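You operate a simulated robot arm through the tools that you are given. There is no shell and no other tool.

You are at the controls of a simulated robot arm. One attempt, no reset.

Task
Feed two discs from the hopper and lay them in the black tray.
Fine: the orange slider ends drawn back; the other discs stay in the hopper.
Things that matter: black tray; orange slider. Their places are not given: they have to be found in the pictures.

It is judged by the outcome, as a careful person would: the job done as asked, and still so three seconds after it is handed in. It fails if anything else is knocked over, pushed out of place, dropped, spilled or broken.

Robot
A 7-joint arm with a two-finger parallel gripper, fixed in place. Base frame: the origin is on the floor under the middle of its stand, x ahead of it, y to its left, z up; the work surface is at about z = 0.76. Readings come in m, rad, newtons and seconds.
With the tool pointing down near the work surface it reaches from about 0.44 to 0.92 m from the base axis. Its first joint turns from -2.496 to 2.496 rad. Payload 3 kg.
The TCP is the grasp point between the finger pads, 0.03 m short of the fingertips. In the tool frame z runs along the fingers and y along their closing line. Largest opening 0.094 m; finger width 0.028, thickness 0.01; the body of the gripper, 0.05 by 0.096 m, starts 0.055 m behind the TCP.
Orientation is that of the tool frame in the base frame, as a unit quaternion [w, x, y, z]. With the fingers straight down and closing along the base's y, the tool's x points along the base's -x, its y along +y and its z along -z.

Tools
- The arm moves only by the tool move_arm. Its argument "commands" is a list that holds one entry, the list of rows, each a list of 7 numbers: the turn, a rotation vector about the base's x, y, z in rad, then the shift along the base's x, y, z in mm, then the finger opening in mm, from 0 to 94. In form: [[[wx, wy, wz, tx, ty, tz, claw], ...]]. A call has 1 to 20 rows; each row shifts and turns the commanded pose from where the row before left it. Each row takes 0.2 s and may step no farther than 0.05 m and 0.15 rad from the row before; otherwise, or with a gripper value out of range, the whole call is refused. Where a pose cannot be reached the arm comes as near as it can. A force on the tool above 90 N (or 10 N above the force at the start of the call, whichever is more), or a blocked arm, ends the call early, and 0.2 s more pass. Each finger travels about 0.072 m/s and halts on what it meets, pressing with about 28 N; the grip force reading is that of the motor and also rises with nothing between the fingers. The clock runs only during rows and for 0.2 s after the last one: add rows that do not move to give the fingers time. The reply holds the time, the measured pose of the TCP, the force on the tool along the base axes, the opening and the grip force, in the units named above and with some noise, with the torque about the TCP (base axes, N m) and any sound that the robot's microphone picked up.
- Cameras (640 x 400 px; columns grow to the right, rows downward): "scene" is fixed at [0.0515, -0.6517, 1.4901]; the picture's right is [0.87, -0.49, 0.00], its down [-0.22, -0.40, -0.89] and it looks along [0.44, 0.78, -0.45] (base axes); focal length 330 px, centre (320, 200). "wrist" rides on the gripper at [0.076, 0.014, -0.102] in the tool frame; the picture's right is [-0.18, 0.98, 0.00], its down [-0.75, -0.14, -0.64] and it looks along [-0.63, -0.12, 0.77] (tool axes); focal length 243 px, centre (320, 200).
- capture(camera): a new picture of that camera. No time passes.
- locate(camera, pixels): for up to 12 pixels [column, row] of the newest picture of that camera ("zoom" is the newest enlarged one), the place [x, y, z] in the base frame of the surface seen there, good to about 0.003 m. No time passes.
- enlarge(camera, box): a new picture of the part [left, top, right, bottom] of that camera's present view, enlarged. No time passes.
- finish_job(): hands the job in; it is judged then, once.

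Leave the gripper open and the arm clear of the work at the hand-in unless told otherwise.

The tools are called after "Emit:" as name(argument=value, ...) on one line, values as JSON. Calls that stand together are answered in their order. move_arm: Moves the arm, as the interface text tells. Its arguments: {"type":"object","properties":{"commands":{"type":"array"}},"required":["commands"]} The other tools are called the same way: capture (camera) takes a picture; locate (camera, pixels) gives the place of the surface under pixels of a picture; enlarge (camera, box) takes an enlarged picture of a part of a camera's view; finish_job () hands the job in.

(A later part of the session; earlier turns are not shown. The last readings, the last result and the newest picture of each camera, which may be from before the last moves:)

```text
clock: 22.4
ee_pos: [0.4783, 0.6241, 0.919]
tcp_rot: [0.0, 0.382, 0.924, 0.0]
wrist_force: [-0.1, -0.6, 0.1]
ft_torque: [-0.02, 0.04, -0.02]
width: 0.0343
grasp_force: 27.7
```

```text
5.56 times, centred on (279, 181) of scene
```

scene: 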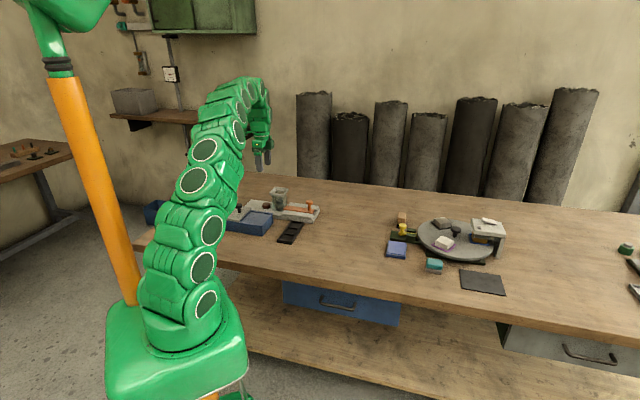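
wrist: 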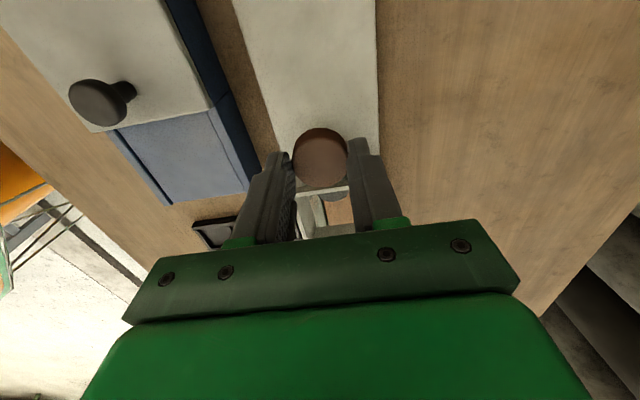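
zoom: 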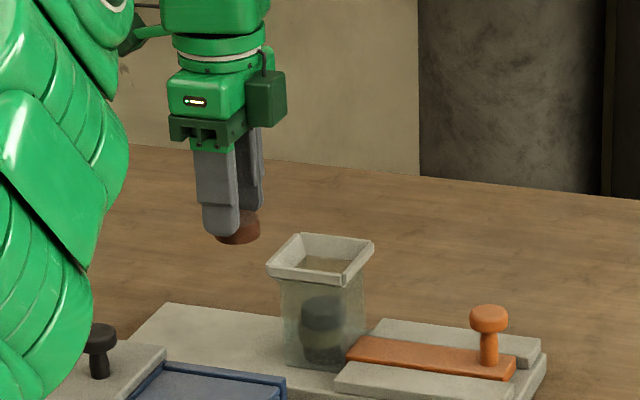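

The brown disc is held level. I'll rise to z≈0.965 to clear the hopper rim and the black knob, then carry it over the tray's middle pocket near (0.501, 0.395).

Emit:
move_arm(commands=[[[0, 0, 0, 0, 0, 25, 25], [0, 0, 0, 0, 0, 21, 25], [0, 0, 0, 1.8, -19, 0, 25], [0, 0, 0, 3.5, -35, 0, 25], [0, 0, 0, 3.5, -35, 0, 25], [0, 0, 0, 3.5, -35, 0, 25], [0, 0, 0, 3.5, -35, 0, 25], [0, 0, 0, 3.5, -35, 0, 25], [0, 0, 0, 3.4, -35, 0, 25], [0, 0, 0, 0, 0, 0, 25], [0, 0, 0, 0, 0, 0, 25]]])

Emit:
capture(camera="wrist")

Emit:
capture(camera="scene")

```text
clock: 24.8
ee_pos: [0.5048, 0.3913, 0.9642]
tcp_rot: [0.001, 0.382, 0.924, 0.0]
wrist_force: [0.3, 0.3, -0.2]
ft_torque: [-0.04, 0.02, 0.01]
width: 0.0343
grasp_force: 27.9
```

```text
taken
```

wrist: 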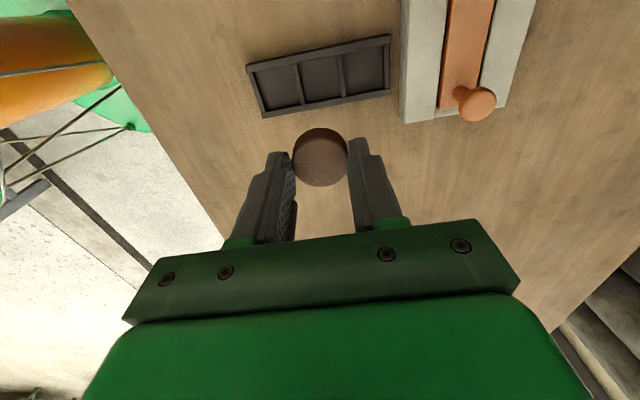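

```text
taken
```

scene: 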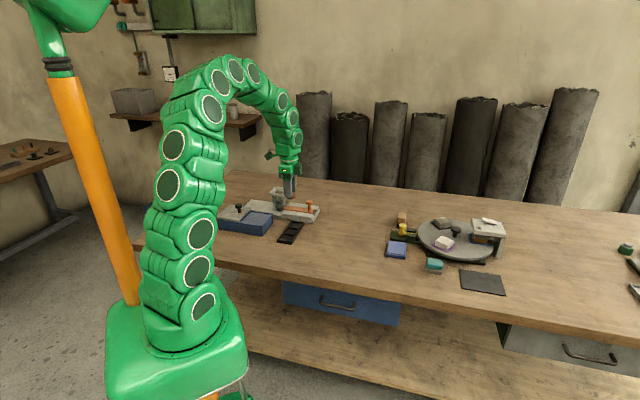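

The tray's three pockets show at wrist (272,85), (320,78) and (366,70). I'll enlarge and locate the pockets.

Emit:
enlarge(camera="wrist", box=[235, 25, 405, 131])

```text
3.76 times, centred on (320, 78) of wrist
```

zoom: 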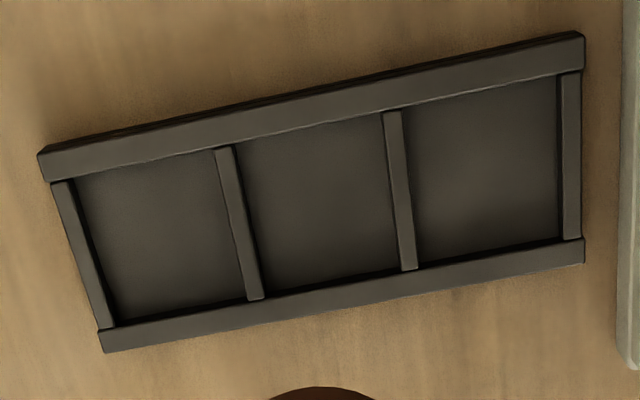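

Emit:
locate(camera="zoom", pixels=[[235, 160], [392, 120], [405, 265], [255, 293], [318, 205], [162, 238], [485, 165], [50, 165], [578, 50], [578, 252], [105, 340], [240, 225]])

```text
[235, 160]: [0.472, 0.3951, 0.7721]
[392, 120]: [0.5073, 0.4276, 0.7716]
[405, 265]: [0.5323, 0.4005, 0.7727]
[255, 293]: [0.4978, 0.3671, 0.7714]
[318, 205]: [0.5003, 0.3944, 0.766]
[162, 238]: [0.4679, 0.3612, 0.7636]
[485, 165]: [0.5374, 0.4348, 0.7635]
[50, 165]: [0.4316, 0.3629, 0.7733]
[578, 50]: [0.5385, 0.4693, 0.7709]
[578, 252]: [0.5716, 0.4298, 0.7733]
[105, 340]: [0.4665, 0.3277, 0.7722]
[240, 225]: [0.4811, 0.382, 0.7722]
```

Emit:
enlarge(camera="wrist", box=[270, 110, 370, 210])

Emit:
locate(camera="wrist", pixels=[[321, 160], [296, 162], [346, 160], [322, 141], [322, 184]])

```text
4.00 times, centred on (320, 160) of wrist
```

zoom: 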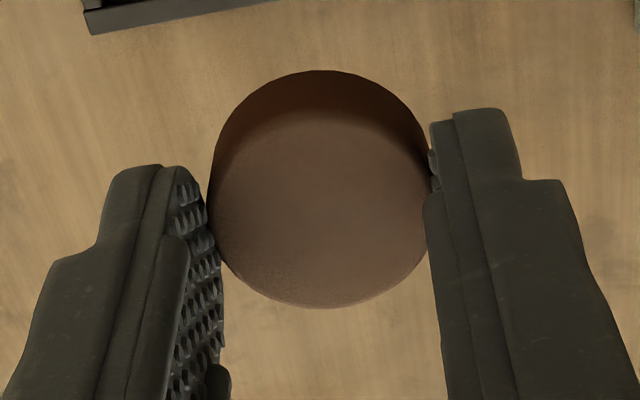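

```text
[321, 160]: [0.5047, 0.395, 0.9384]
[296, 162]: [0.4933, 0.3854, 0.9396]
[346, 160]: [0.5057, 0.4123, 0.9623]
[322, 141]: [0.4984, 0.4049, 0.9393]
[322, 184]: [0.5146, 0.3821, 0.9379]
```

The disc's bottom is 39.5 mm below the TCP. In the same wrist frame, the pocket centre is about (-4.5, +2.5) mm from the disc centre. I'll correct by that, lower to z≈0.86 and check alignment again.

Emit:
move_arm(commands=[[[0, 0, 0, -4.5, 2.5, -20, 25], [0, 0, 0, 0, 0, -40, 25], [0, 0, 0, 0, 0, -35, 25], [0, 0, 0, 0, 0, -10, 25], [0, 0, 0, 0, 0, 0, 25], [0, 0, 0, 0, 0, 0, 25]]])

Emit:
enlarge(camera="wrist", box=[220, 60, 420, 200])

Emit:
enlarge(camera="scene", box=[260, 175, 330, 250])

```text
clock: 26.2
ee_pos: [0.4998, 0.3945, 0.8612]
tcp_rot: [0.001, 0.383, 0.924, 0.0]
wrist_force: [-0.4, 0.1, 0.0]
ft_torque: [-0.03, -0.01, -0.02]
width: 0.0346
grasp_force: 27.7
```

```text
2.86 times, centred on (320, 130) of wrist
```

zoom: 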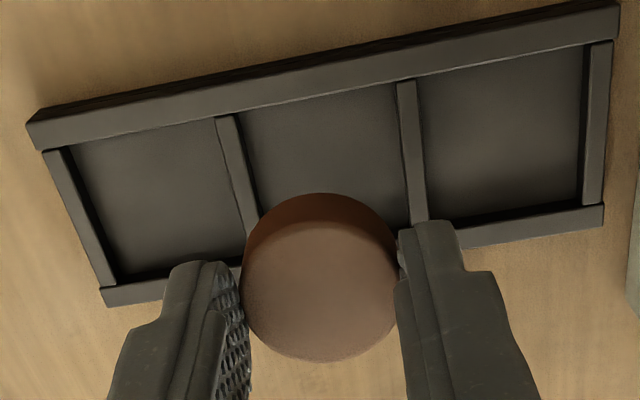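

```text
5.33 times, centred on (295, 212) of scene
```

zoom: 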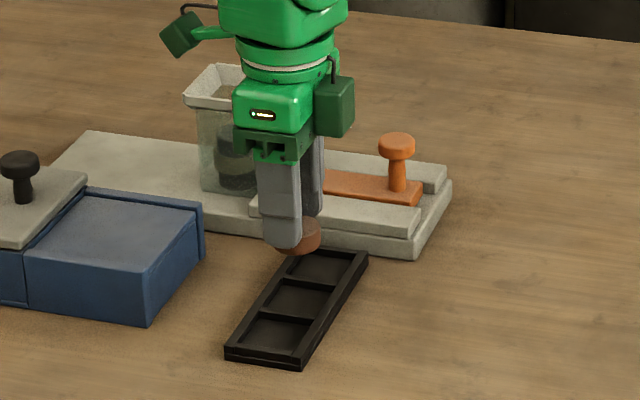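

Emit:
capture(camera="wrist")

Emit:
locate(camera="wrist", pixels=[[287, 103], [296, 140], [350, 91], [354, 133], [218, 107], [424, 64], [420, 134], [246, 163], [320, 140], [320, 184], [320, 162]])

```text
taken
```

wrist: 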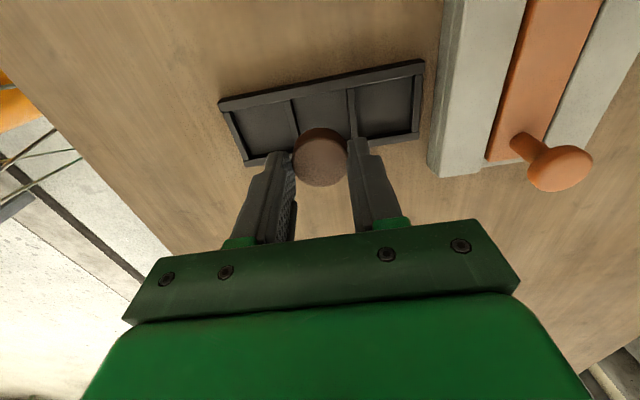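

```text
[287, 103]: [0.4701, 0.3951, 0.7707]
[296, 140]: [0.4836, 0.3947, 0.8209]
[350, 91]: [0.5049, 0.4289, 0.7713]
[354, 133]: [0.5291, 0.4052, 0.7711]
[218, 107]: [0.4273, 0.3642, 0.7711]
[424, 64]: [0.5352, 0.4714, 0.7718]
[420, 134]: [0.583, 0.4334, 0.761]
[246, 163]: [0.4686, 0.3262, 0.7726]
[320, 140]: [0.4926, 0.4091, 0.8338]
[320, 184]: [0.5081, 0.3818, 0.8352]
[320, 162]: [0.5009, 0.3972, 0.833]
```

In the wrist frame the disc centre is about (0.5005, 0.396) and the pocket centre about (0.501, 0.399). I'll shift about 3 mm and lower to just above the walls, TCP z≈0.818, then check again.

Emit:
move_arm(commands=[[[0, 0, 0, 0.5, 3, -15, 25], [0, 0, 0, 0, 0, -18, 25], [0, 0, 0, 0, 0, -10, 25], [0, 0, 0, 0, 0, 0, 25], [0, 0, 0, 0, 0, 0, 25]]])

Emit:
capture(camera="wrist")

Emit:
enlarge(camera="scene", box=[270, 205, 320, 247])

```text
clock: 27.4
ee_pos: [0.4997, 0.3998, 0.8189]
tcp_rot: [0.0, 0.383, 0.924, 0.0]
wrist_force: [0.7, -0.1, 0.6]
ft_torque: [0.02, 0.02, 0.01]
width: 0.0345
grasp_force: 28.0
```

```text
taken
```

wrist: 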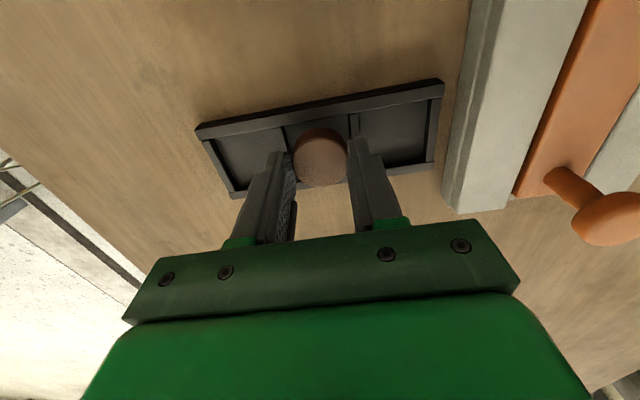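

```text
9.52 times, centred on (295, 226) of scene
```

zoom: 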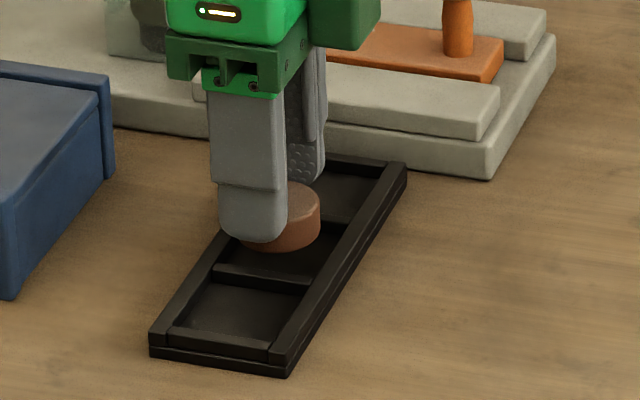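

I'll cross-check the alignment in this scene zoom, using disc and tray points in the same frame, and in the wrist view.

Emit:
locate(camera="zoom", pixels=[[319, 205], [319, 222], [300, 190], [300, 244], [275, 248], [155, 340], [285, 355], [400, 172], [262, 275], [300, 210]])

Emit:
locate(camera="wrist", pixels=[[200, 132], [440, 85], [432, 162], [235, 193], [354, 118], [285, 135], [321, 139], [321, 184], [321, 162], [353, 108]])

Emit:
enlarge(camera="wrist", box=[220, 80, 420, 205])

```text
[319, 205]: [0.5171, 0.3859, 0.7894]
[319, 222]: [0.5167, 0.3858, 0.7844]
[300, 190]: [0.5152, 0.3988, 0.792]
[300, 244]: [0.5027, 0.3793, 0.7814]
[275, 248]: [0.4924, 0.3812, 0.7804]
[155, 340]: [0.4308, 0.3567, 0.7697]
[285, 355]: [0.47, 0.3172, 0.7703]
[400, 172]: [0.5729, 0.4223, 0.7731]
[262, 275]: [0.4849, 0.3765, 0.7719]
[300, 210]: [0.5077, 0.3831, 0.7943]
```

```text
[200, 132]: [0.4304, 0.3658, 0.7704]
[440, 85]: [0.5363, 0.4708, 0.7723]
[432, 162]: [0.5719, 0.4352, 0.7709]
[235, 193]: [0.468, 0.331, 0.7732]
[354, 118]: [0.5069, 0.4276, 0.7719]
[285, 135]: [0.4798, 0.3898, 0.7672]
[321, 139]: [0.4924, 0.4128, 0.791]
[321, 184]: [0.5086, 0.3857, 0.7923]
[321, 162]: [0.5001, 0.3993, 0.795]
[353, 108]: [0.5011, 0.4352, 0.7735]
```

```text
3.20 times, centred on (320, 142) of wrist
```

zoom: 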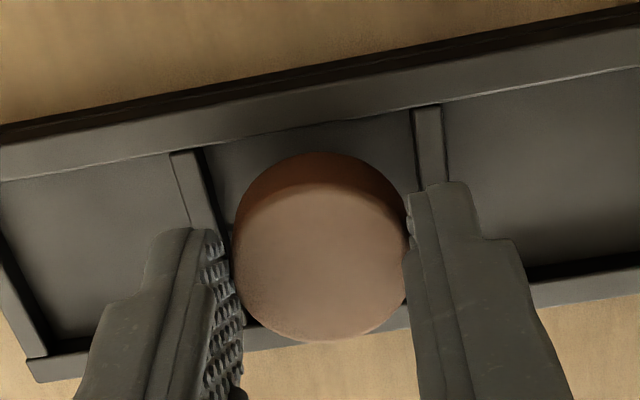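

Both checks agree that the pocket centre is within about 2 mm of the disc. I'll shift (+1.8, +0.4) mm and lower 12 mm into the pocket. The fingertips stay above the walls.

Emit:
move_arm(commands=[[[0, 0, 0, 1.8, 0.4, -3, 25], [0, 0, 0, 0, 0, -4, 25], [0, 0, 0, 0, 0, -3, 25], [0, 0, 0, 0, 0, -2, 25], [0, 0, 0, 0, 0, 0, 25]]])

Emit:
enlarge(camera="wrist", box=[220, 80, 420, 205])

Emit:
enlarge(camera="scene", box=[270, 205, 320, 247])

```text
clock: 28.6
ee_pos: [0.502, 0.3985, 0.8075]
tcp_rot: [0.0, 0.382, 0.924, 0.0]
wrist_force: [-3.7, -2.3, 11.5]
ft_torque: [-0.1, 0.15, -0.02]
width: 0.0344
grasp_force: 27.5
```

```text
3.20 times, centred on (320, 142) of wrist
```

zoom: 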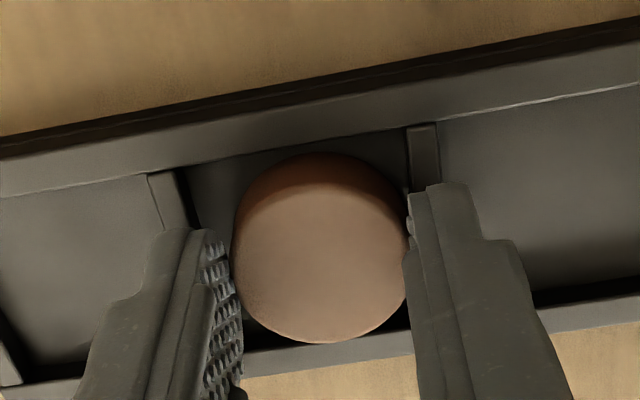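

```text
9.52 times, centred on (295, 226) of scene
```

zoom: 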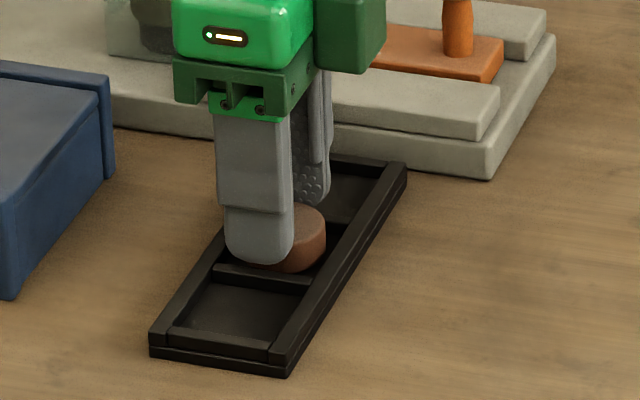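

The disc has touched the pocket floor with a light 11 N upward force, and it's inside the walls in both views. I'll ease up 1 mm and open to 48 mm to release it, then raise slowly.

Emit:
move_arm(commands=[[[0, 0, 0, 0, 0, 1, 30], [0, 0, 0, 0, 0, 0, 36], [0, 0, 0, 0, 0, 0, 42], [0, 0, 0, 0, 0, 0, 48], [0, 0, 0, 0, 0, 0, 48]]])

Emit:
move_arm(commands=[[[0, 0, 0, 0, 0, 5, 48], [0, 0, 0, 0, 0, 15, 48], [0, 0, 0, 0, 0, 30, 48], [0, 0, 0, 0, 0, 45, 48], [0, 0, 0, 0, 0, 45, 48], [0, 0, 0, 0, 0, 20, 48], [0, 0, 0, 0, 0, 0, 48]]])

Emit:
capture(camera="wrist")

Emit:
enlarge(camera="scene", box=[230, 175, 330, 247])

```text
clock: 29.8
ee_pos: [0.5021, 0.3987, 0.8074]
tcp_rot: [0.0, 0.383, 0.924, 0.0]
wrist_force: [0.2, -0.2, 0.1]
ft_torque: [0.0, -0.03, 0.0]
width: 0.0478
grasp_force: 0.1
```

```text
clock: 31.4
ee_pos: [0.5023, 0.398, 0.9679]
tcp_rot: [0.0, 0.383, 0.924, 0.0]
wrist_force: [-0.2, -0.4, 0.0]
ft_torque: [0.01, 0.02, 0.0]
width: 0.0479
grasp_force: 0.1
```

```text
taken
```

wrist: 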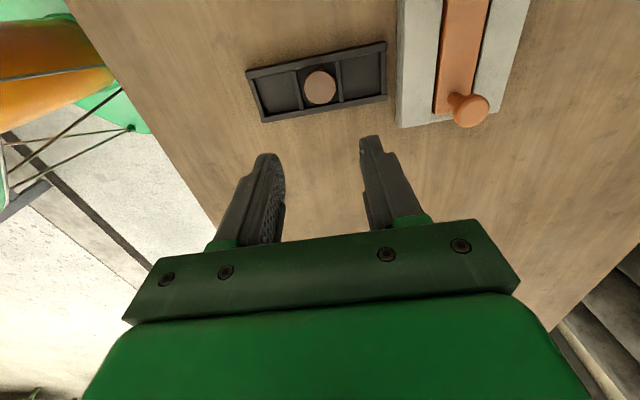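

```text
5.56 times, centred on (280, 211) of scene
```

zoom: 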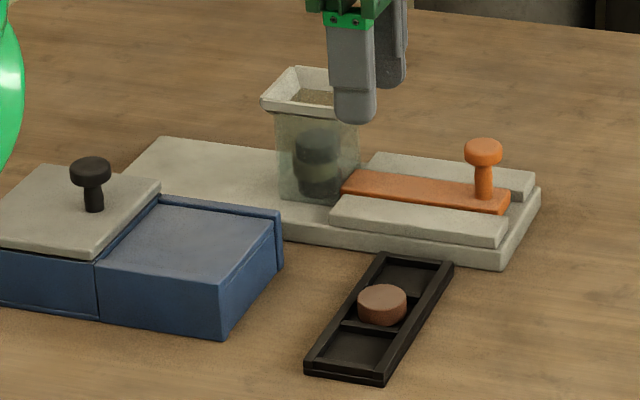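

The brown disc lies in the tray's middle pocket. I'll enlarge to confirm it's flat, and look at the hopper stack.

Emit:
enlarge(camera="wrist", box=[235, 25, 405, 131])

Emit:
enlarge(camera="scene", box=[262, 183, 326, 223])

```text
3.76 times, centred on (320, 78) of wrist
```

zoom: 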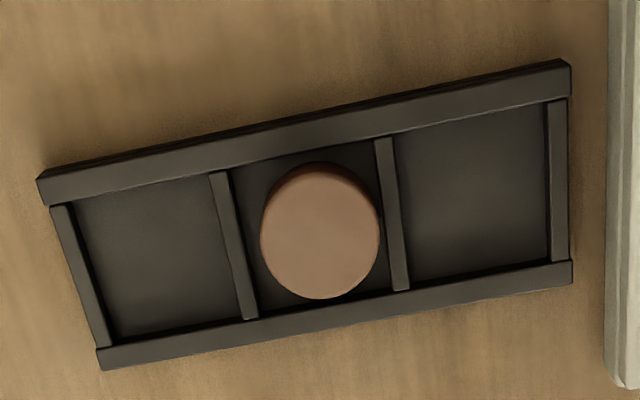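

```text
10.00 times, centred on (294, 203) of scene
```

zoom: 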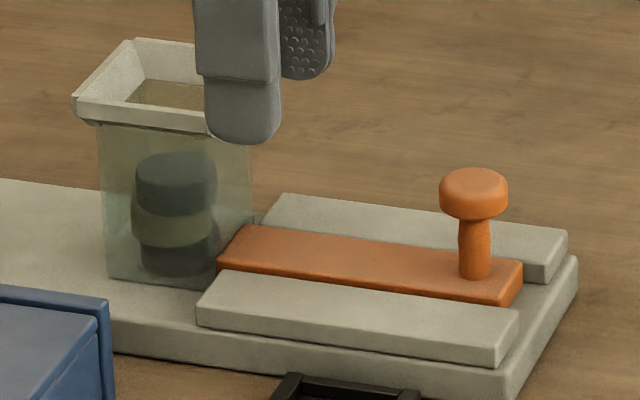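

The first disc lies flat in the middle pocket, and the slider is drawn back. For the second disc I'll turn back +90° while moving over the knob at (0.627, 0.4735), still high, with a 60 mm opening.

Emit:
move_arm(commands=[[[0, 0, 0.1428, 11.3, 6.85, 0, 60], [0, 0, 0.1428, 11.3, 6.85, 0, 60], [0, 0, 0.1428, 11.3, 6.85, 0, 60], [0, 0, 0.1428, 11.3, 6.85, 0, 60], [0, 0, 0.1428, 11.3, 6.85, 0, 60], [0, 0, 0.1428, 11.3, 6.85, 0, 60], [0, 0, 0.1428, 11.3, 6.85, 0, 60], [0, 0, 0.1428, 11.3, 6.85, 0, 60], [0, 0, 0.1428, 11.3, 6.85, 0, 60], [0, 0, 0.1428, 11.3, 6.85, 0, 60], [0, 0, 0.1428, 11.3, 6.85, 0, 60], [0, 0, 0, 0, 0, 0, 60], [0, 0, 0, 0, 0, 0, 60]]])

Emit:
capture(camera="wrist")

```text
clock: 34.2
ee_pos: [0.6262, 0.4734, 0.9665]
tcp_rot: [0.0, -0.384, 0.924, 0.0]
wrist_force: [-0.1, -0.3, 0.5]
ft_torque: [-0.01, 0.03, -0.04]
width: 0.06
grasp_force: 0.1
```

```text
taken
```

wrist: 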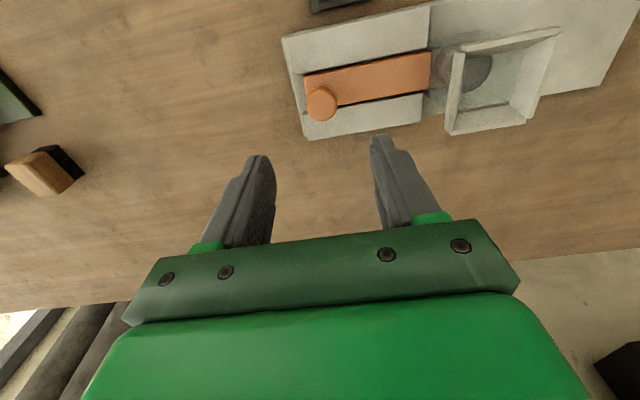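

The TCP is at (0.6262, 0.4734), right over the knob. I'll descend to z≈0.838 straddling the cap.

Emit:
move_arm(commands=[[[0, 0, 0, 0.3, 0.3, -40, 60], [0, 0, 0, 0, 0, -40, 60], [0, 0, 0, 0, 0, -32, 60], [0, 0, 0, 0, 0, -16, 60], [0, 0, 0, 0, 0, 0, 60]]])

Emit:
capture(camera="wrist")

Emit:
enlarge(camera="scene", box=[234, 165, 334, 227])

```text
clock: 35.4
ee_pos: [0.6258, 0.473, 0.8377]
tcp_rot: [0.0, -0.382, 0.924, -0.001]
wrist_force: [0.4, -0.6, 0.7]
ft_torque: [0.01, 0.01, 0.01]
width: 0.06
grasp_force: 0.1
```

```text
taken
```

wrist: 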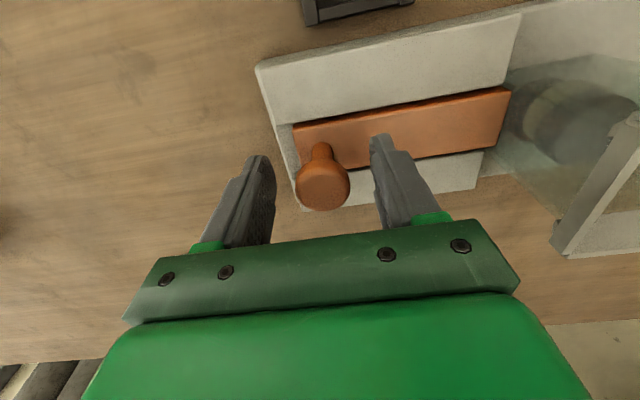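

```text
6.40 times, centred on (284, 196) of scene
```

zoom: 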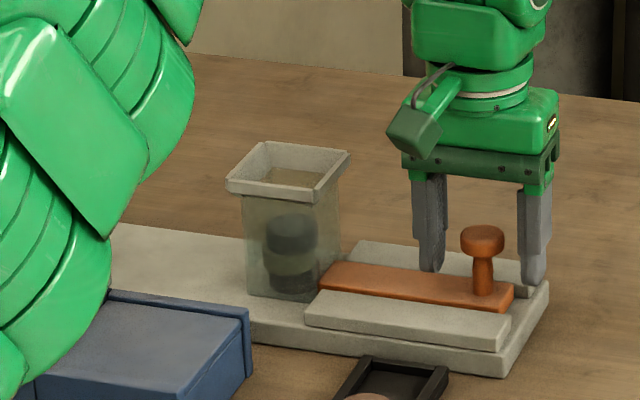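

The knob is between the fingers again. I'll bring the fingers in to a loose 33 mm and push the slider 20 mm along its axis.

Emit:
move_arm(commands=[[[0, 0, 0, 0, 0, 0, 45], [0, 0, 0, 0, 0, 0, 33], [0, 0, 0, 0, 0, 0, 33], [0, 0, 0, -3.53, 3.54, 0, 33], [0, 0, 0, -3.53, 3.54, 0, 33], [0, 0, 0, -3.53, 3.54, 0, 33], [0, 0, 0, -3.53, 3.54, 0, 33]]])

Emit:
enlarge(camera="scene", box=[234, 165, 334, 227])

```text
clock: 37.0
ee_pos: [0.6122, 0.4884, 0.8392]
tcp_rot: [0.0, -0.383, 0.924, 0.0]
wrist_force: [0.5, -1.6, 1.0]
ft_torque: [-0.04, 0.0, -0.03]
width: 0.0342
grasp_force: 0.6
```

```text
6.40 times, centred on (284, 196) of scene
```

zoom: 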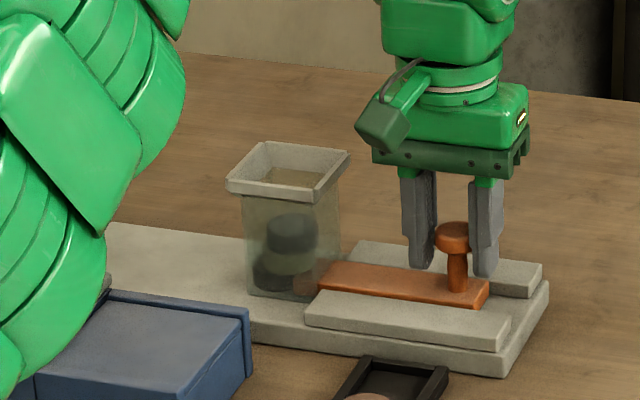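

The next disc is sliding left under the stack and the force is tiny. I'll push 20 mm more, then look again.

Emit:
move_arm(commands=[[[0, 0, 0, -3.53, 3.54, 0, 33], [0, 0, 0, -3.53, 3.54, 0, 33], [0, 0, 0, -3.53, 3.54, 0, 33], [0, 0, 0, -3.53, 3.54, 0, 33]]])

Emit:
enlarge(camera="scene", box=[234, 165, 334, 227])

```text
clock: 38.0
ee_pos: [0.5978, 0.5033, 0.8407]
tcp_rot: [0.0, -0.383, 0.924, 0.0]
wrist_force: [0.1, -0.8, -1.2]
ft_torque: [-0.02, 0.0, -0.03]
width: 0.0333
grasp_force: 0.4
```

```text
6.40 times, centred on (284, 196) of scene
```

zoom: 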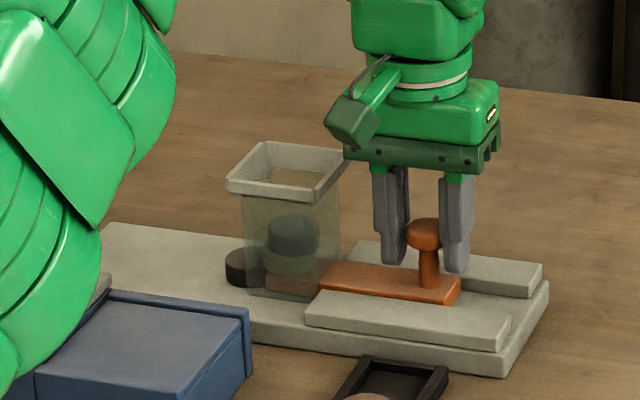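

A black disc is coming out at zoom (240,268). I'll push 30 mm more toward the inward stop found before.

Emit:
move_arm(commands=[[[0, 0, 0, -3.53, 3.54, 0, 33], [0, 0, 0, -3.53, 3.54, 0, 33], [0, 0, 0, -3.53, 3.54, 0, 33], [0, 0, 0, -3.53, 3.54, 0, 33], [0, 0, 0, -3.53, 3.54, 0, 33], [0, 0, 0, -2.12, 2.12, 0, 33], [0, 0, 0, 0, 0, 0, 33]]])

Emit:
enlarge(camera="scene", box=[234, 165, 334, 227])

```text
clock: 39.6
ee_pos: [0.5794, 0.5218, 0.8393]
tcp_rot: [0.0, -0.382, 0.924, 0.0]
wrist_force: [0.9, -1.7, 0.8]
ft_torque: [0.01, -0.04, -0.02]
width: 0.0335
grasp_force: 0.7
```

```text
6.40 times, centred on (284, 196) of scene
```

zoom: 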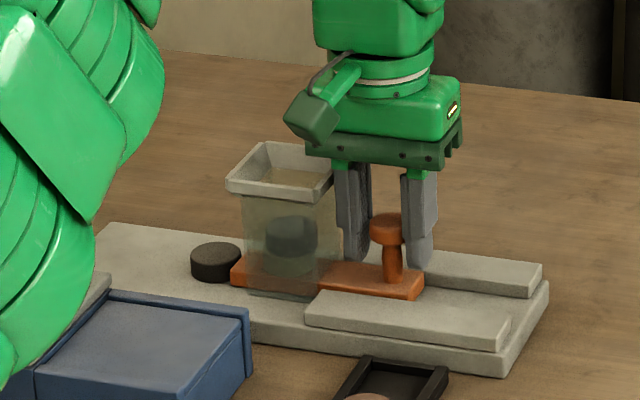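

The disc is out. I'll push about 5 mm more to reach the stop gently, so the disc sits as far from the rim as last time.

Emit:
move_arm(commands=[[[0, 0, 0, -1.77, 1.77, 0, 33], [0, 0, 0, -1.77, 1.77, 0, 33], [0, 0, 0, 0, 0, 0, 33]]])

Emit:
enlarge(camera="scene", box=[234, 165, 334, 227])

```text
clock: 40.4
ee_pos: [0.576, 0.5243, 0.8389]
tcp_rot: [0.0, -0.383, 0.924, 0.0]
wrist_force: [0.6, -0.6, -0.4]
ft_torque: [0.04, -0.01, 0.03]
width: 0.0332
grasp_force: 0.1
```

```text
6.40 times, centred on (284, 196) of scene
```

zoom: 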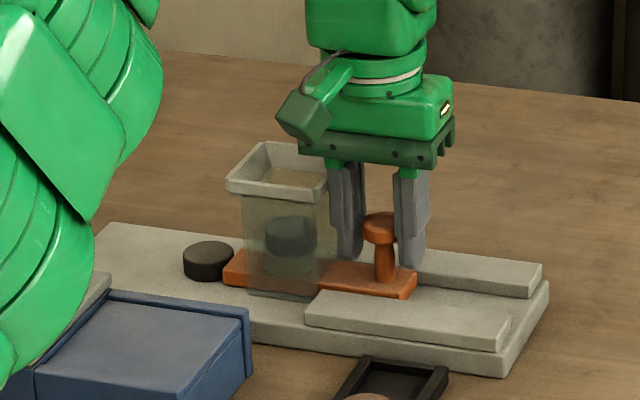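

Good. I'll add a last 2 mm, then draw the slider back 60 mm in 6 mm steps.

Emit:
move_arm(commands=[[[0, 0, 0, -1.41, 1.41, 0, 33], [0, 0, 0, 0, 0, 0, 33]]])

Emit:
move_arm(commands=[[[0, 0, 0, 4.24, -4.25, 0, 33], [0, 0, 0, 4.24, -4.25, 0, 33], [0, 0, 0, 4.24, -4.25, 0, 33], [0, 0, 0, 4.24, -4.25, 0, 33], [0, 0, 0, 4.24, -4.25, 0, 33], [0, 0, 0, 4.24, -4.25, 0, 33], [0, 0, 0, 4.24, -4.25, 0, 33], [0, 0, 0, 4.24, -4.25, 0, 33], [0, 0, 0, 4.24, -4.25, 0, 33], [0, 0, 0, 4.24, -4.25, 0, 33], [0, 0, 0, 0, 0, 0, 33]]])

Emit:
enlarge(camera="scene", box=[234, 165, 334, 227])

```text
clock: 41.0
ee_pos: [0.5748, 0.5254, 0.8383]
tcp_rot: [0.001, -0.383, 0.924, 0.0]
wrist_force: [5.1, -5.9, 4.2]
ft_torque: [0.16, 0.14, -0.01]
width: 0.0323
grasp_force: 0.1
```

```text
clock: 43.4
ee_pos: [0.616, 0.4836, 0.84]
tcp_rot: [-0.001, -0.383, 0.924, 0.0]
wrist_force: [-1.3, -0.1, -0.7]
ft_torque: [0.0, -0.01, -0.01]
width: 0.0331
grasp_force: 0.1
```

```text
6.40 times, centred on (284, 196) of scene
```

zoom: 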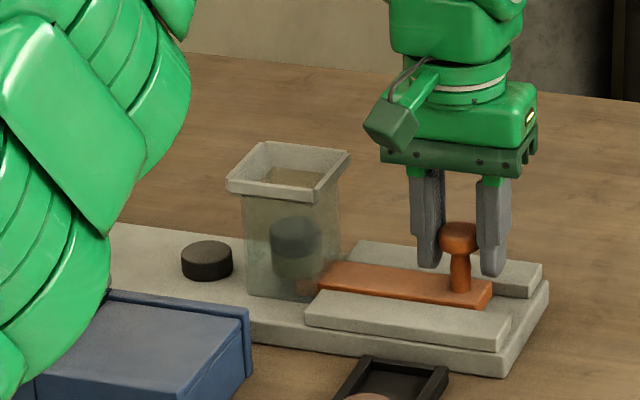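

The stop was touched again at about 8 N, and the slider is now mostly back. I'll pull the last 17 mm in small steps.

Emit:
move_arm(commands=[[[0, 0, 0, 2.83, -2.83, 0, 33], [0, 0, 0, 2.83, -2.83, 0, 33], [0, 0, 0, 2.83, -2.83, 0, 33], [0, 0, 0, 1.42, -1.42, 0, 33], [0, 0, 0, 1.42, -1.42, 0, 33], [0, 0, 0, 0.7, -0.7, 0, 33], [0, 0, 0, 0, 0, 0, 33]]])

Emit:
enlarge(camera="scene", box=[234, 165, 334, 227])

```text
clock: 45.0
ee_pos: [0.6276, 0.4723, 0.8395]
tcp_rot: [0.0, -0.382, 0.924, 0.0]
wrist_force: [0.2, 0.6, 0.0]
ft_torque: [0.03, 0.03, -0.02]
width: 0.0338
grasp_force: 0.5
```

```text
6.40 times, centred on (284, 196) of scene
```

zoom: 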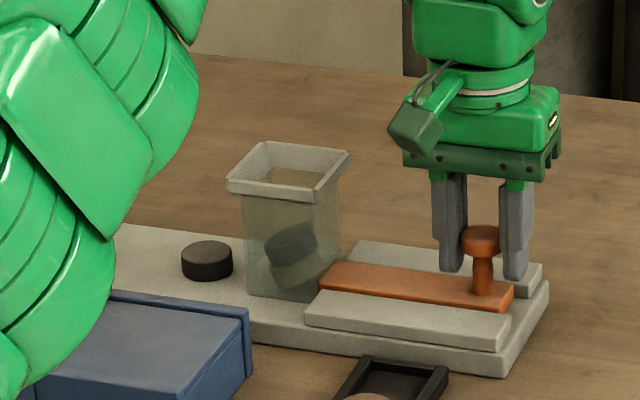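

The two remaining discs are tilted, still catching on the slider's end. I'll draw back the last 3 mm or so to the outward stop.

Emit:
move_arm(commands=[[[0, 0, 0, 1.06, -1.06, 0, 33], [0, 0, 0, 1.06, -1.06, 0, 33], [0, 0, 0, 0, 0, 0, 33]]])

Emit:
enlarge(camera="scene", box=[262, 183, 326, 223])

Emit:
capture(camera="wrist")

```text
clock: 45.8
ee_pos: [0.6292, 0.4713, 0.8406]
tcp_rot: [0.0, -0.383, 0.924, 0.0]
wrist_force: [-4.2, 8.5, -2.3]
ft_torque: [0.0, 0.01, -0.03]
width: 0.0378
grasp_force: 3.9
```

```text
10.00 times, centred on (294, 203) of scene
```

zoom: 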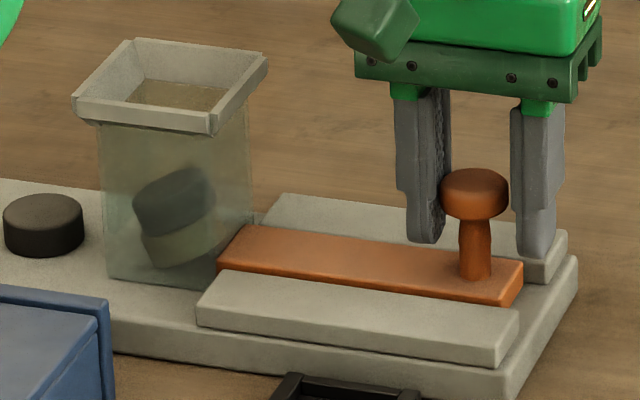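

```text
taken
```

wrist: 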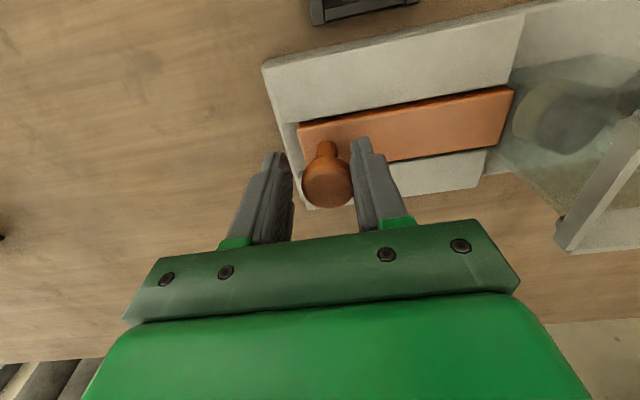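

The slider is against its outward stop at about 9 N, the same place where it began. The two remaining discs are inside the hopper, leaning a little. Next I'll open, rise off the knob, turn -90° and move above the black disc on the platform.

Emit:
move_arm(commands=[[[0, 0, 0, -0.7, 0.7, 0, 38], [0, 0, 0, 0, 0, 0, 50], [0, 0, 0, 0, 0, 20, 50], [0, 0, 0, 0, 0, 40, 50], [0, 0, 0, 0, 0, 50, 50], [0, 0, 0, 0, 0, 50, 60], [0, 0, -0.1428, -13.1, 13.5, 0, 60], [0, 0, -0.1428, -13.1, 13.5, 0, 60], [0, 0, -0.1428, -13.1, 13.5, 0, 60], [0, 0, -0.1428, -13.1, 13.5, 0, 60], [0, 0, -0.1428, -13.1, 13.5, 0, 60], [0, 0, -0.1428, -13.1, 13.5, 0, 60], [0, 0, -0.1428, -13.1, 13.5, 0, 60], [0, 0, -0.1428, -13.1, 13.5, 0, 60], [0, 0, -0.1428, -13.1, 13.5, 0, 60], [0, 0, -0.1428, -13.1, 13.5, 0, 60], [0, 0, -0.1428, -13.1, 13.5, 0, 60], [0, 0, 0, 0, 0, 0, 60]]])

Emit:
capture(camera="wrist")

Emit:
enlarge(camera="scene", box=[240, 183, 324, 243])

```text
clock: 49.6
ee_pos: [0.4855, 0.6192, 0.9994]
tcp_rot: [0.0, 0.383, 0.924, 0.0]
wrist_force: [-0.5, -0.2, 0.1]
ft_torque: [0.01, 0.0, 0.0]
width: 0.0601
grasp_force: 0.0
```

```text
taken
```

wrist: 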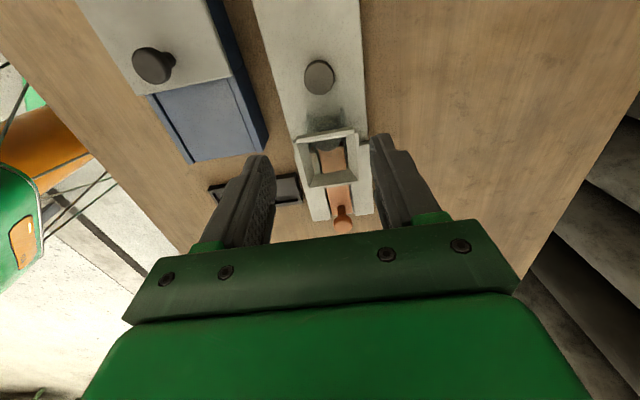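

```text
6.67 times, centred on (282, 213) of scene
```

zoom: 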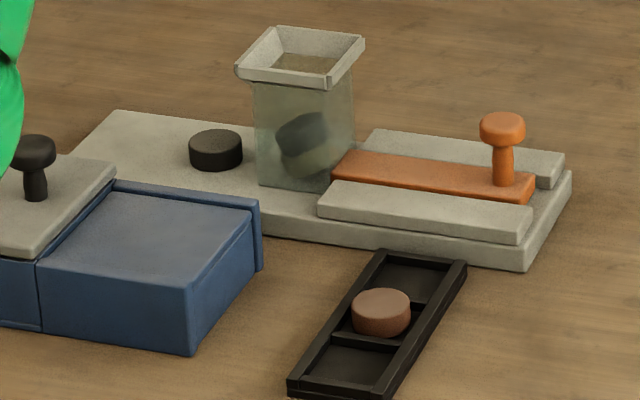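

The black disc is at wrist (320,77). I'll measure it and check the hopper from this side too.

Emit:
locate(camera="wrist", pixels=[[320, 77], [307, 78], [333, 78], [320, 65], [321, 92]])

Emit:
enlarge(camera="wrist", box=[260, 50, 404, 140])

```text
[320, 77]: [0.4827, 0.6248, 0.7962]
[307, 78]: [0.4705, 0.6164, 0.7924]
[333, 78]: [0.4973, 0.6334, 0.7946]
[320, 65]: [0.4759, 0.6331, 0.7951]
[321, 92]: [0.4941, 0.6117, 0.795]
```

```text
4.44 times, centred on (332, 95) of wrist
```

zoom: 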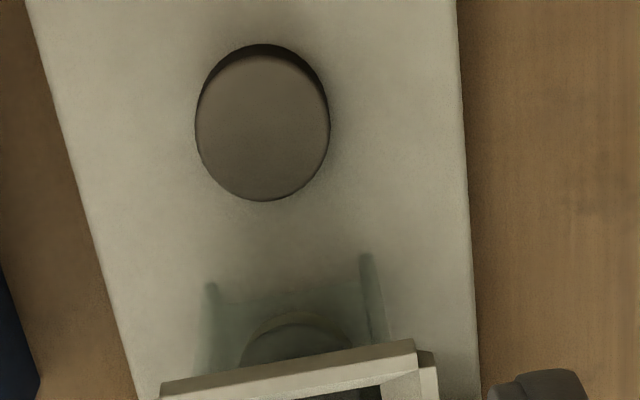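

The disc centre is about (0.4842, 0.6238), nearly the same place as the first. I'll repeat the same approach: a small shift, then down to z≈0.847 to check.

Emit:
move_arm(commands=[[[0, 0, 0, -2.6, 2.8, -45, 60], [0, 0, 0, 0, 0, -45, 60], [0, 0, 0, 0, 0, -40, 60], [0, 0, 0, 0, 0, -22, 60], [0, 0, 0, 0, 0, 0, 60]]])

Emit:
capture(camera="wrist")

Emit:
enlarge(camera="scene", box=[249, 165, 299, 210])

```text
clock: 50.8
ee_pos: [0.4825, 0.6192, 0.848]
tcp_rot: [0.0, 0.383, 0.924, 0.0]
wrist_force: [-0.4, 1.2, -0.5]
ft_torque: [0.05, 0.02, 0.02]
width: 0.0599
grasp_force: 0.1
```

```text
taken
```

wrist: 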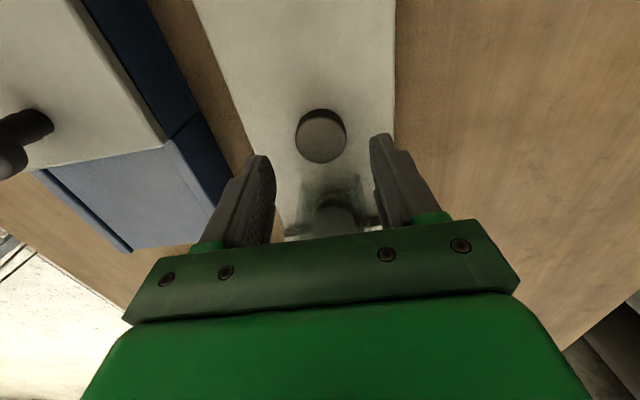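

```text
8.89 times, centred on (274, 188) of scene
```

zoom: 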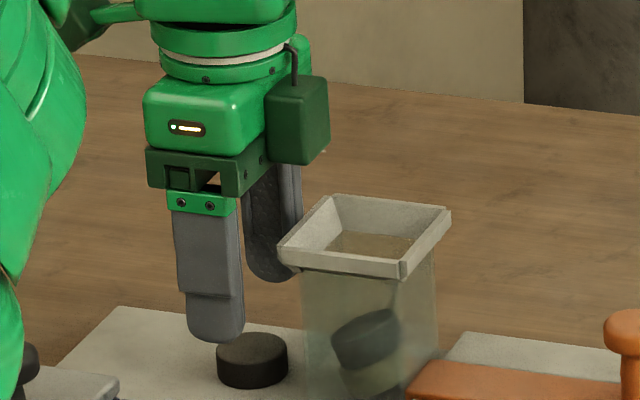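

The disc is centred across the fingers and about 3 mm farther out than the TCP, as before. I'll shift 3 mm outward and lower to z≈0.8185 slowly.

Emit:
move_arm(commands=[[[0, 0, 0, -2.1, 2.1, -12, 60], [0, 0, 0, 0, 0, -10, 60], [0, 0, 0, 0, 0, -4, 60], [0, 0, 0, 0, 0, -3.0, 60], [0, 0, 0, 0, 0, 0, 60]]])

Emit:
capture(camera="wrist")

Emit:
enlarge(camera="scene", box=[249, 170, 299, 215])

```text
clock: 52.0
ee_pos: [0.4804, 0.6225, 0.8183]
tcp_rot: [0.0, 0.382, 0.924, 0.0]
wrist_force: [0.2, 0.6, 0.1]
ft_torque: [0.0, -0.02, 0.01]
width: 0.06
grasp_force: 0.1
```

```text
taken
```

wrist: 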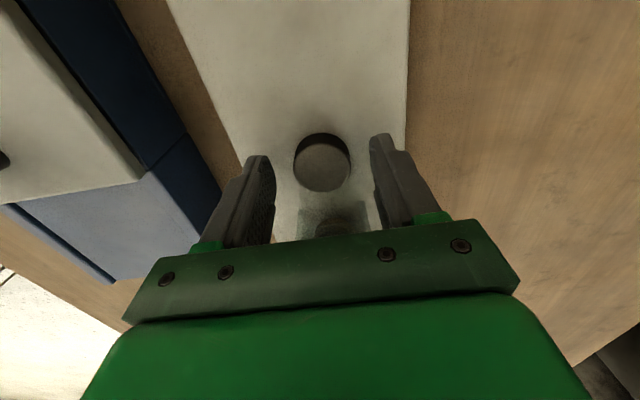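

```text
8.89 times, centred on (274, 192) of scene
```

zoom: 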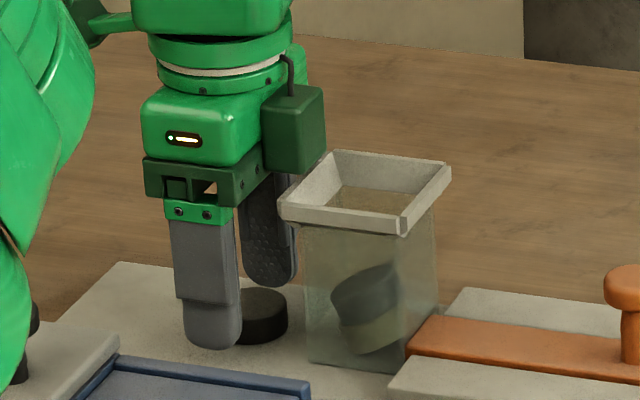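

The fingers straddle the disc and the block clears the rim. Closing now.

Emit:
move_arm(commands=[[[0, 0, 0, 0, 0, 0, 50], [0, 0, 0, 0, 0, 0, 40], [0, 0, 0, 0, 0, 0, 32], [0, 0, 0, 0, 0, 0, 25], [0, 0, 0, 0, 0, 0, 25]]])

Emit:
capture(camera="wrist")

```text
clock: 53.2
ee_pos: [0.4799, 0.6229, 0.8194]
tcp_rot: [0.0, 0.383, 0.924, 0.0]
wrist_force: [-0.5, 0.1, 0.0]
ft_torque: [-0.02, -0.02, 0.03]
width: 0.0342
grasp_force: 27.6
```

```text
taken
```

wrist: 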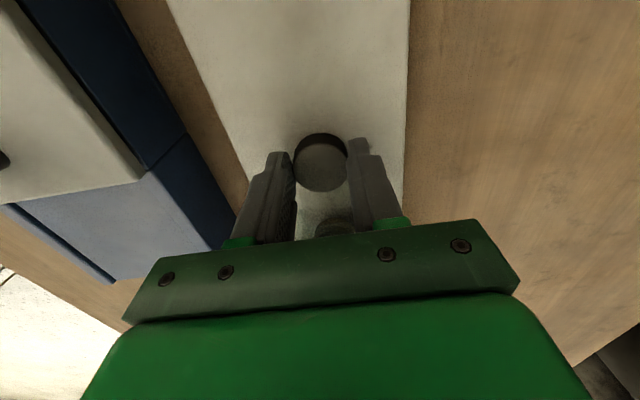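

I have it at 34.2 mm. I'll lift straight up to about 0.965, starting slowly.

Emit:
move_arm(commands=[[[0, 0, 0, 0, 0, 5, 25], [0, 0, 0, 0, 0, 10, 25], [0, 0, 0, 0, 0, 15, 25], [0, 0, 0, 0, 0, 30, 25], [0, 0, 0, 0, 0, 40, 25], [0, 0, 0, 0, 0, 46, 25], [0, 0, 0, 0, 0, 0, 25]]])

Emit:
capture(camera="wrist")

Emit:
enlarge(camera="scene", box=[220, 183, 320, 248])

```text
clock: 54.8
ee_pos: [0.4833, 0.6212, 0.9671]
tcp_rot: [0.0, 0.383, 0.924, -0.001]
wrist_force: [-0.8, -0.2, -0.6]
ft_torque: [-0.01, 0.02, 0.01]
width: 0.0345
grasp_force: 27.6
```

```text
taken
```

wrist: 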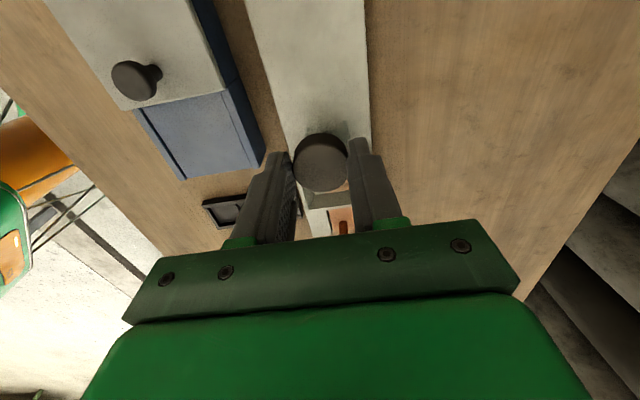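

```text
6.15 times, centred on (270, 216) of scene
```

zoom: 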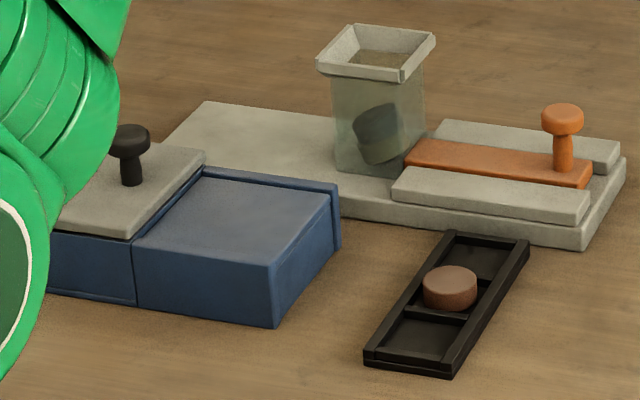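

I'm holding the black disc. The middle pocket is taken, so I'll use the nearest-to-base pocket and turn the fingers to close across the tray, so they don't touch the first disc. I'll check the blue box corner and black knob against that space.

Emit:
locate(camera="zoom", pixels=[[273, 268], [335, 185], [275, 322], [205, 172], [337, 240], [130, 130], [418, 342], [370, 360], [450, 371], [437, 313], [450, 275]])

```text
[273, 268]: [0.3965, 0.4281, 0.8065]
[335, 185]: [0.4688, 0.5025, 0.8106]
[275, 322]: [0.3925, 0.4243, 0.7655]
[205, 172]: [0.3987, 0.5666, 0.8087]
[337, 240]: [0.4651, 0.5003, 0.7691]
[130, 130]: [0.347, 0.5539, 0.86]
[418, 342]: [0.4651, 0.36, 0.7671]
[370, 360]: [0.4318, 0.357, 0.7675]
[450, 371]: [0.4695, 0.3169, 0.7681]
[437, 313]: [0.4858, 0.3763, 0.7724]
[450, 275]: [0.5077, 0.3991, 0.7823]
```

The blue box edge is about 95 mm from that pocket, so there's room. I'll carry the disc at z≈0.967 to above (0.467, 0.364) while turning +90°.

Emit:
move_arm(commands=[[[0, 0, 0.1428, -1.4, -20, 0, 25], [0, 0, 0.1428, -1.5, -24, 0, 25], [0, 0, 0.1428, -1.5, -24, 0, 25], [0, 0, 0.1428, -1.5, -24, 0, 25], [0, 0, 0.1428, -1.5, -24, 0, 25], [0, 0, 0.1428, -1.5, -24, 0, 25], [0, 0, 0.1428, -1.5, -24, 0, 25], [0, 0, 0.1428, -1.5, -24, 0, 25], [0, 0, 0.1428, -1.5, -24, 0, 25], [0, 0, 0.1428, -1.5, -24, 0, 25], [0, 0, 0.1428, -1.4, -21, 0, 25], [0, 0, 0, 0, 0, 0, 25], [0, 0, 0, 0, 0, 0, 25]]])

Emit:
capture(camera="wrist")

Emit:
capture(camera="scene")

```text
clock: 57.6
ee_pos: [0.4639, 0.3677, 0.9663]
tcp_rot: [-0.002, -0.383, 0.924, 0.0]
wrist_force: [0.2, 0.5, -0.4]
ft_torque: [-0.03, -0.03, 0.0]
width: 0.0347
grasp_force: 28.2
```

```text
taken
```

wrist: 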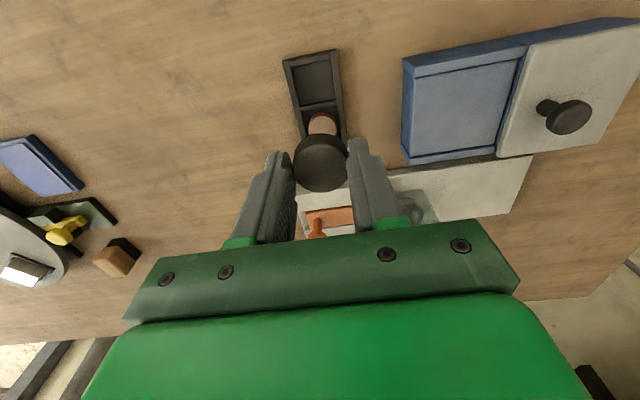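

```text
taken
```

scene: 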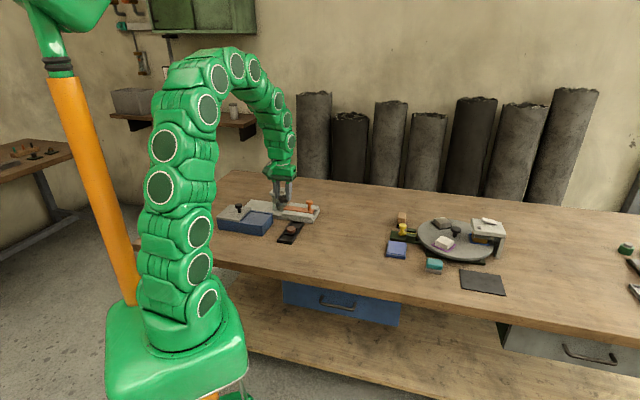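

The near pocket is visible at wrist (315,82), and the held disc at (320,162). I'll enlarge and locate both.

Emit:
enlarge(camera="wrist", box=[240, 40, 400, 200])

Emit:
locate(camera="wrist", pixels=[[285, 63], [335, 52], [301, 105], [340, 98], [296, 67], [328, 60], [315, 82], [322, 142], [322, 188], [322, 166]])

```text
2.50 times, centred on (320, 120) of wrist
```

zoom: 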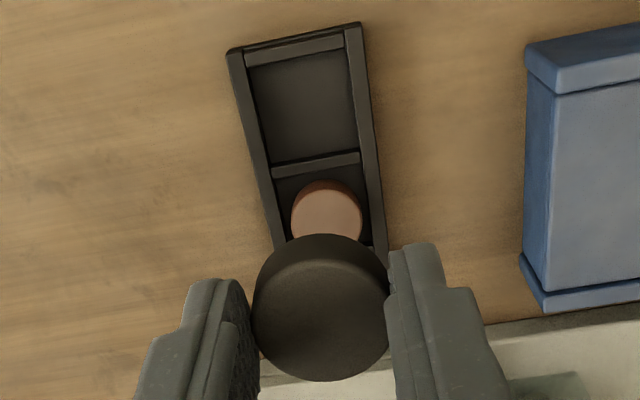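

```text
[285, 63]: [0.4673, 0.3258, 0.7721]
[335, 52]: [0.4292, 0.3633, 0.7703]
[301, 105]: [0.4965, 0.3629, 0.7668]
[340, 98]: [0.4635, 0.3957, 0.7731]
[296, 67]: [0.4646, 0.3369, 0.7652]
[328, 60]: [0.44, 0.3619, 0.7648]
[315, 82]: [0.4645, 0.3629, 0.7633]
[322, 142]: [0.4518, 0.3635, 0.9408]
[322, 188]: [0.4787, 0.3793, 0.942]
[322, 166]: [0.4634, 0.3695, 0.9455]
```

Emit:
locate(camera="zoom", pixels=[[250, 70], [345, 49], [356, 150], [272, 164], [308, 108], [272, 170], [358, 157], [236, 55], [354, 28], [322, 262], [322, 378]])

```text
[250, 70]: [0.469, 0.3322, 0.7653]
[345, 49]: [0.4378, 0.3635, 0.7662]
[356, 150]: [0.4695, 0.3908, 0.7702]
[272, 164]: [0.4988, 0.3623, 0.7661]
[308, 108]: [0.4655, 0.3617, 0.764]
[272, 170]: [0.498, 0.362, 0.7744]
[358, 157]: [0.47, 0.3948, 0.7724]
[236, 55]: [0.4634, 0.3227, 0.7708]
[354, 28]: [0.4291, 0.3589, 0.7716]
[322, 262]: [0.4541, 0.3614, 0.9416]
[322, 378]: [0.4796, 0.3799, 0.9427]
```

The pocket centre is about (0.468, 0.363) and the held disc about (0.466, 0.370). I'll shift (+2, -6.5) mm, lower to z≈0.86 and recheck.

Emit:
move_arm(commands=[[[0, 0, 0, 2, -6.5, -20, 25], [0, 0, 0, 0, 0, -40, 25], [0, 0, 0, 0, 0, -35, 25], [0, 0, 0, 0, 0, -11, 25], [0, 0, 0, 0, 0, 0, 25], [0, 0, 0, 0, 0, 0, 25]]])

Emit:
enlarge(camera="wrist", box=[220, 60, 420, 200])

```text
clock: 59.0
ee_pos: [0.4669, 0.362, 0.8584]
tcp_rot: [-0.001, -0.382, 0.924, 0.0]
wrist_force: [0.2, -0.5, -0.5]
ft_torque: [0.0, -0.02, -0.04]
width: 0.0341
grasp_force: 27.6
```

```text
2.86 times, centred on (320, 130) of wrist
```

zoom: 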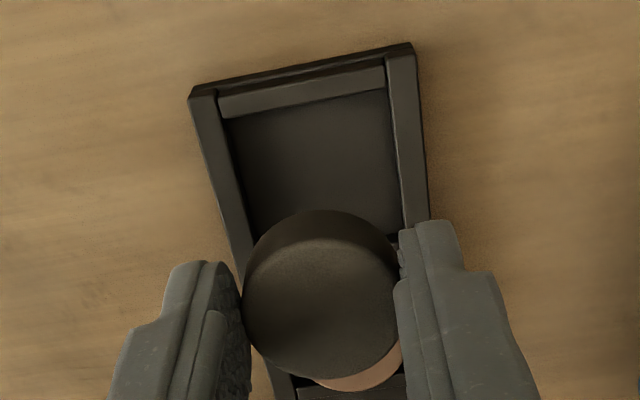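

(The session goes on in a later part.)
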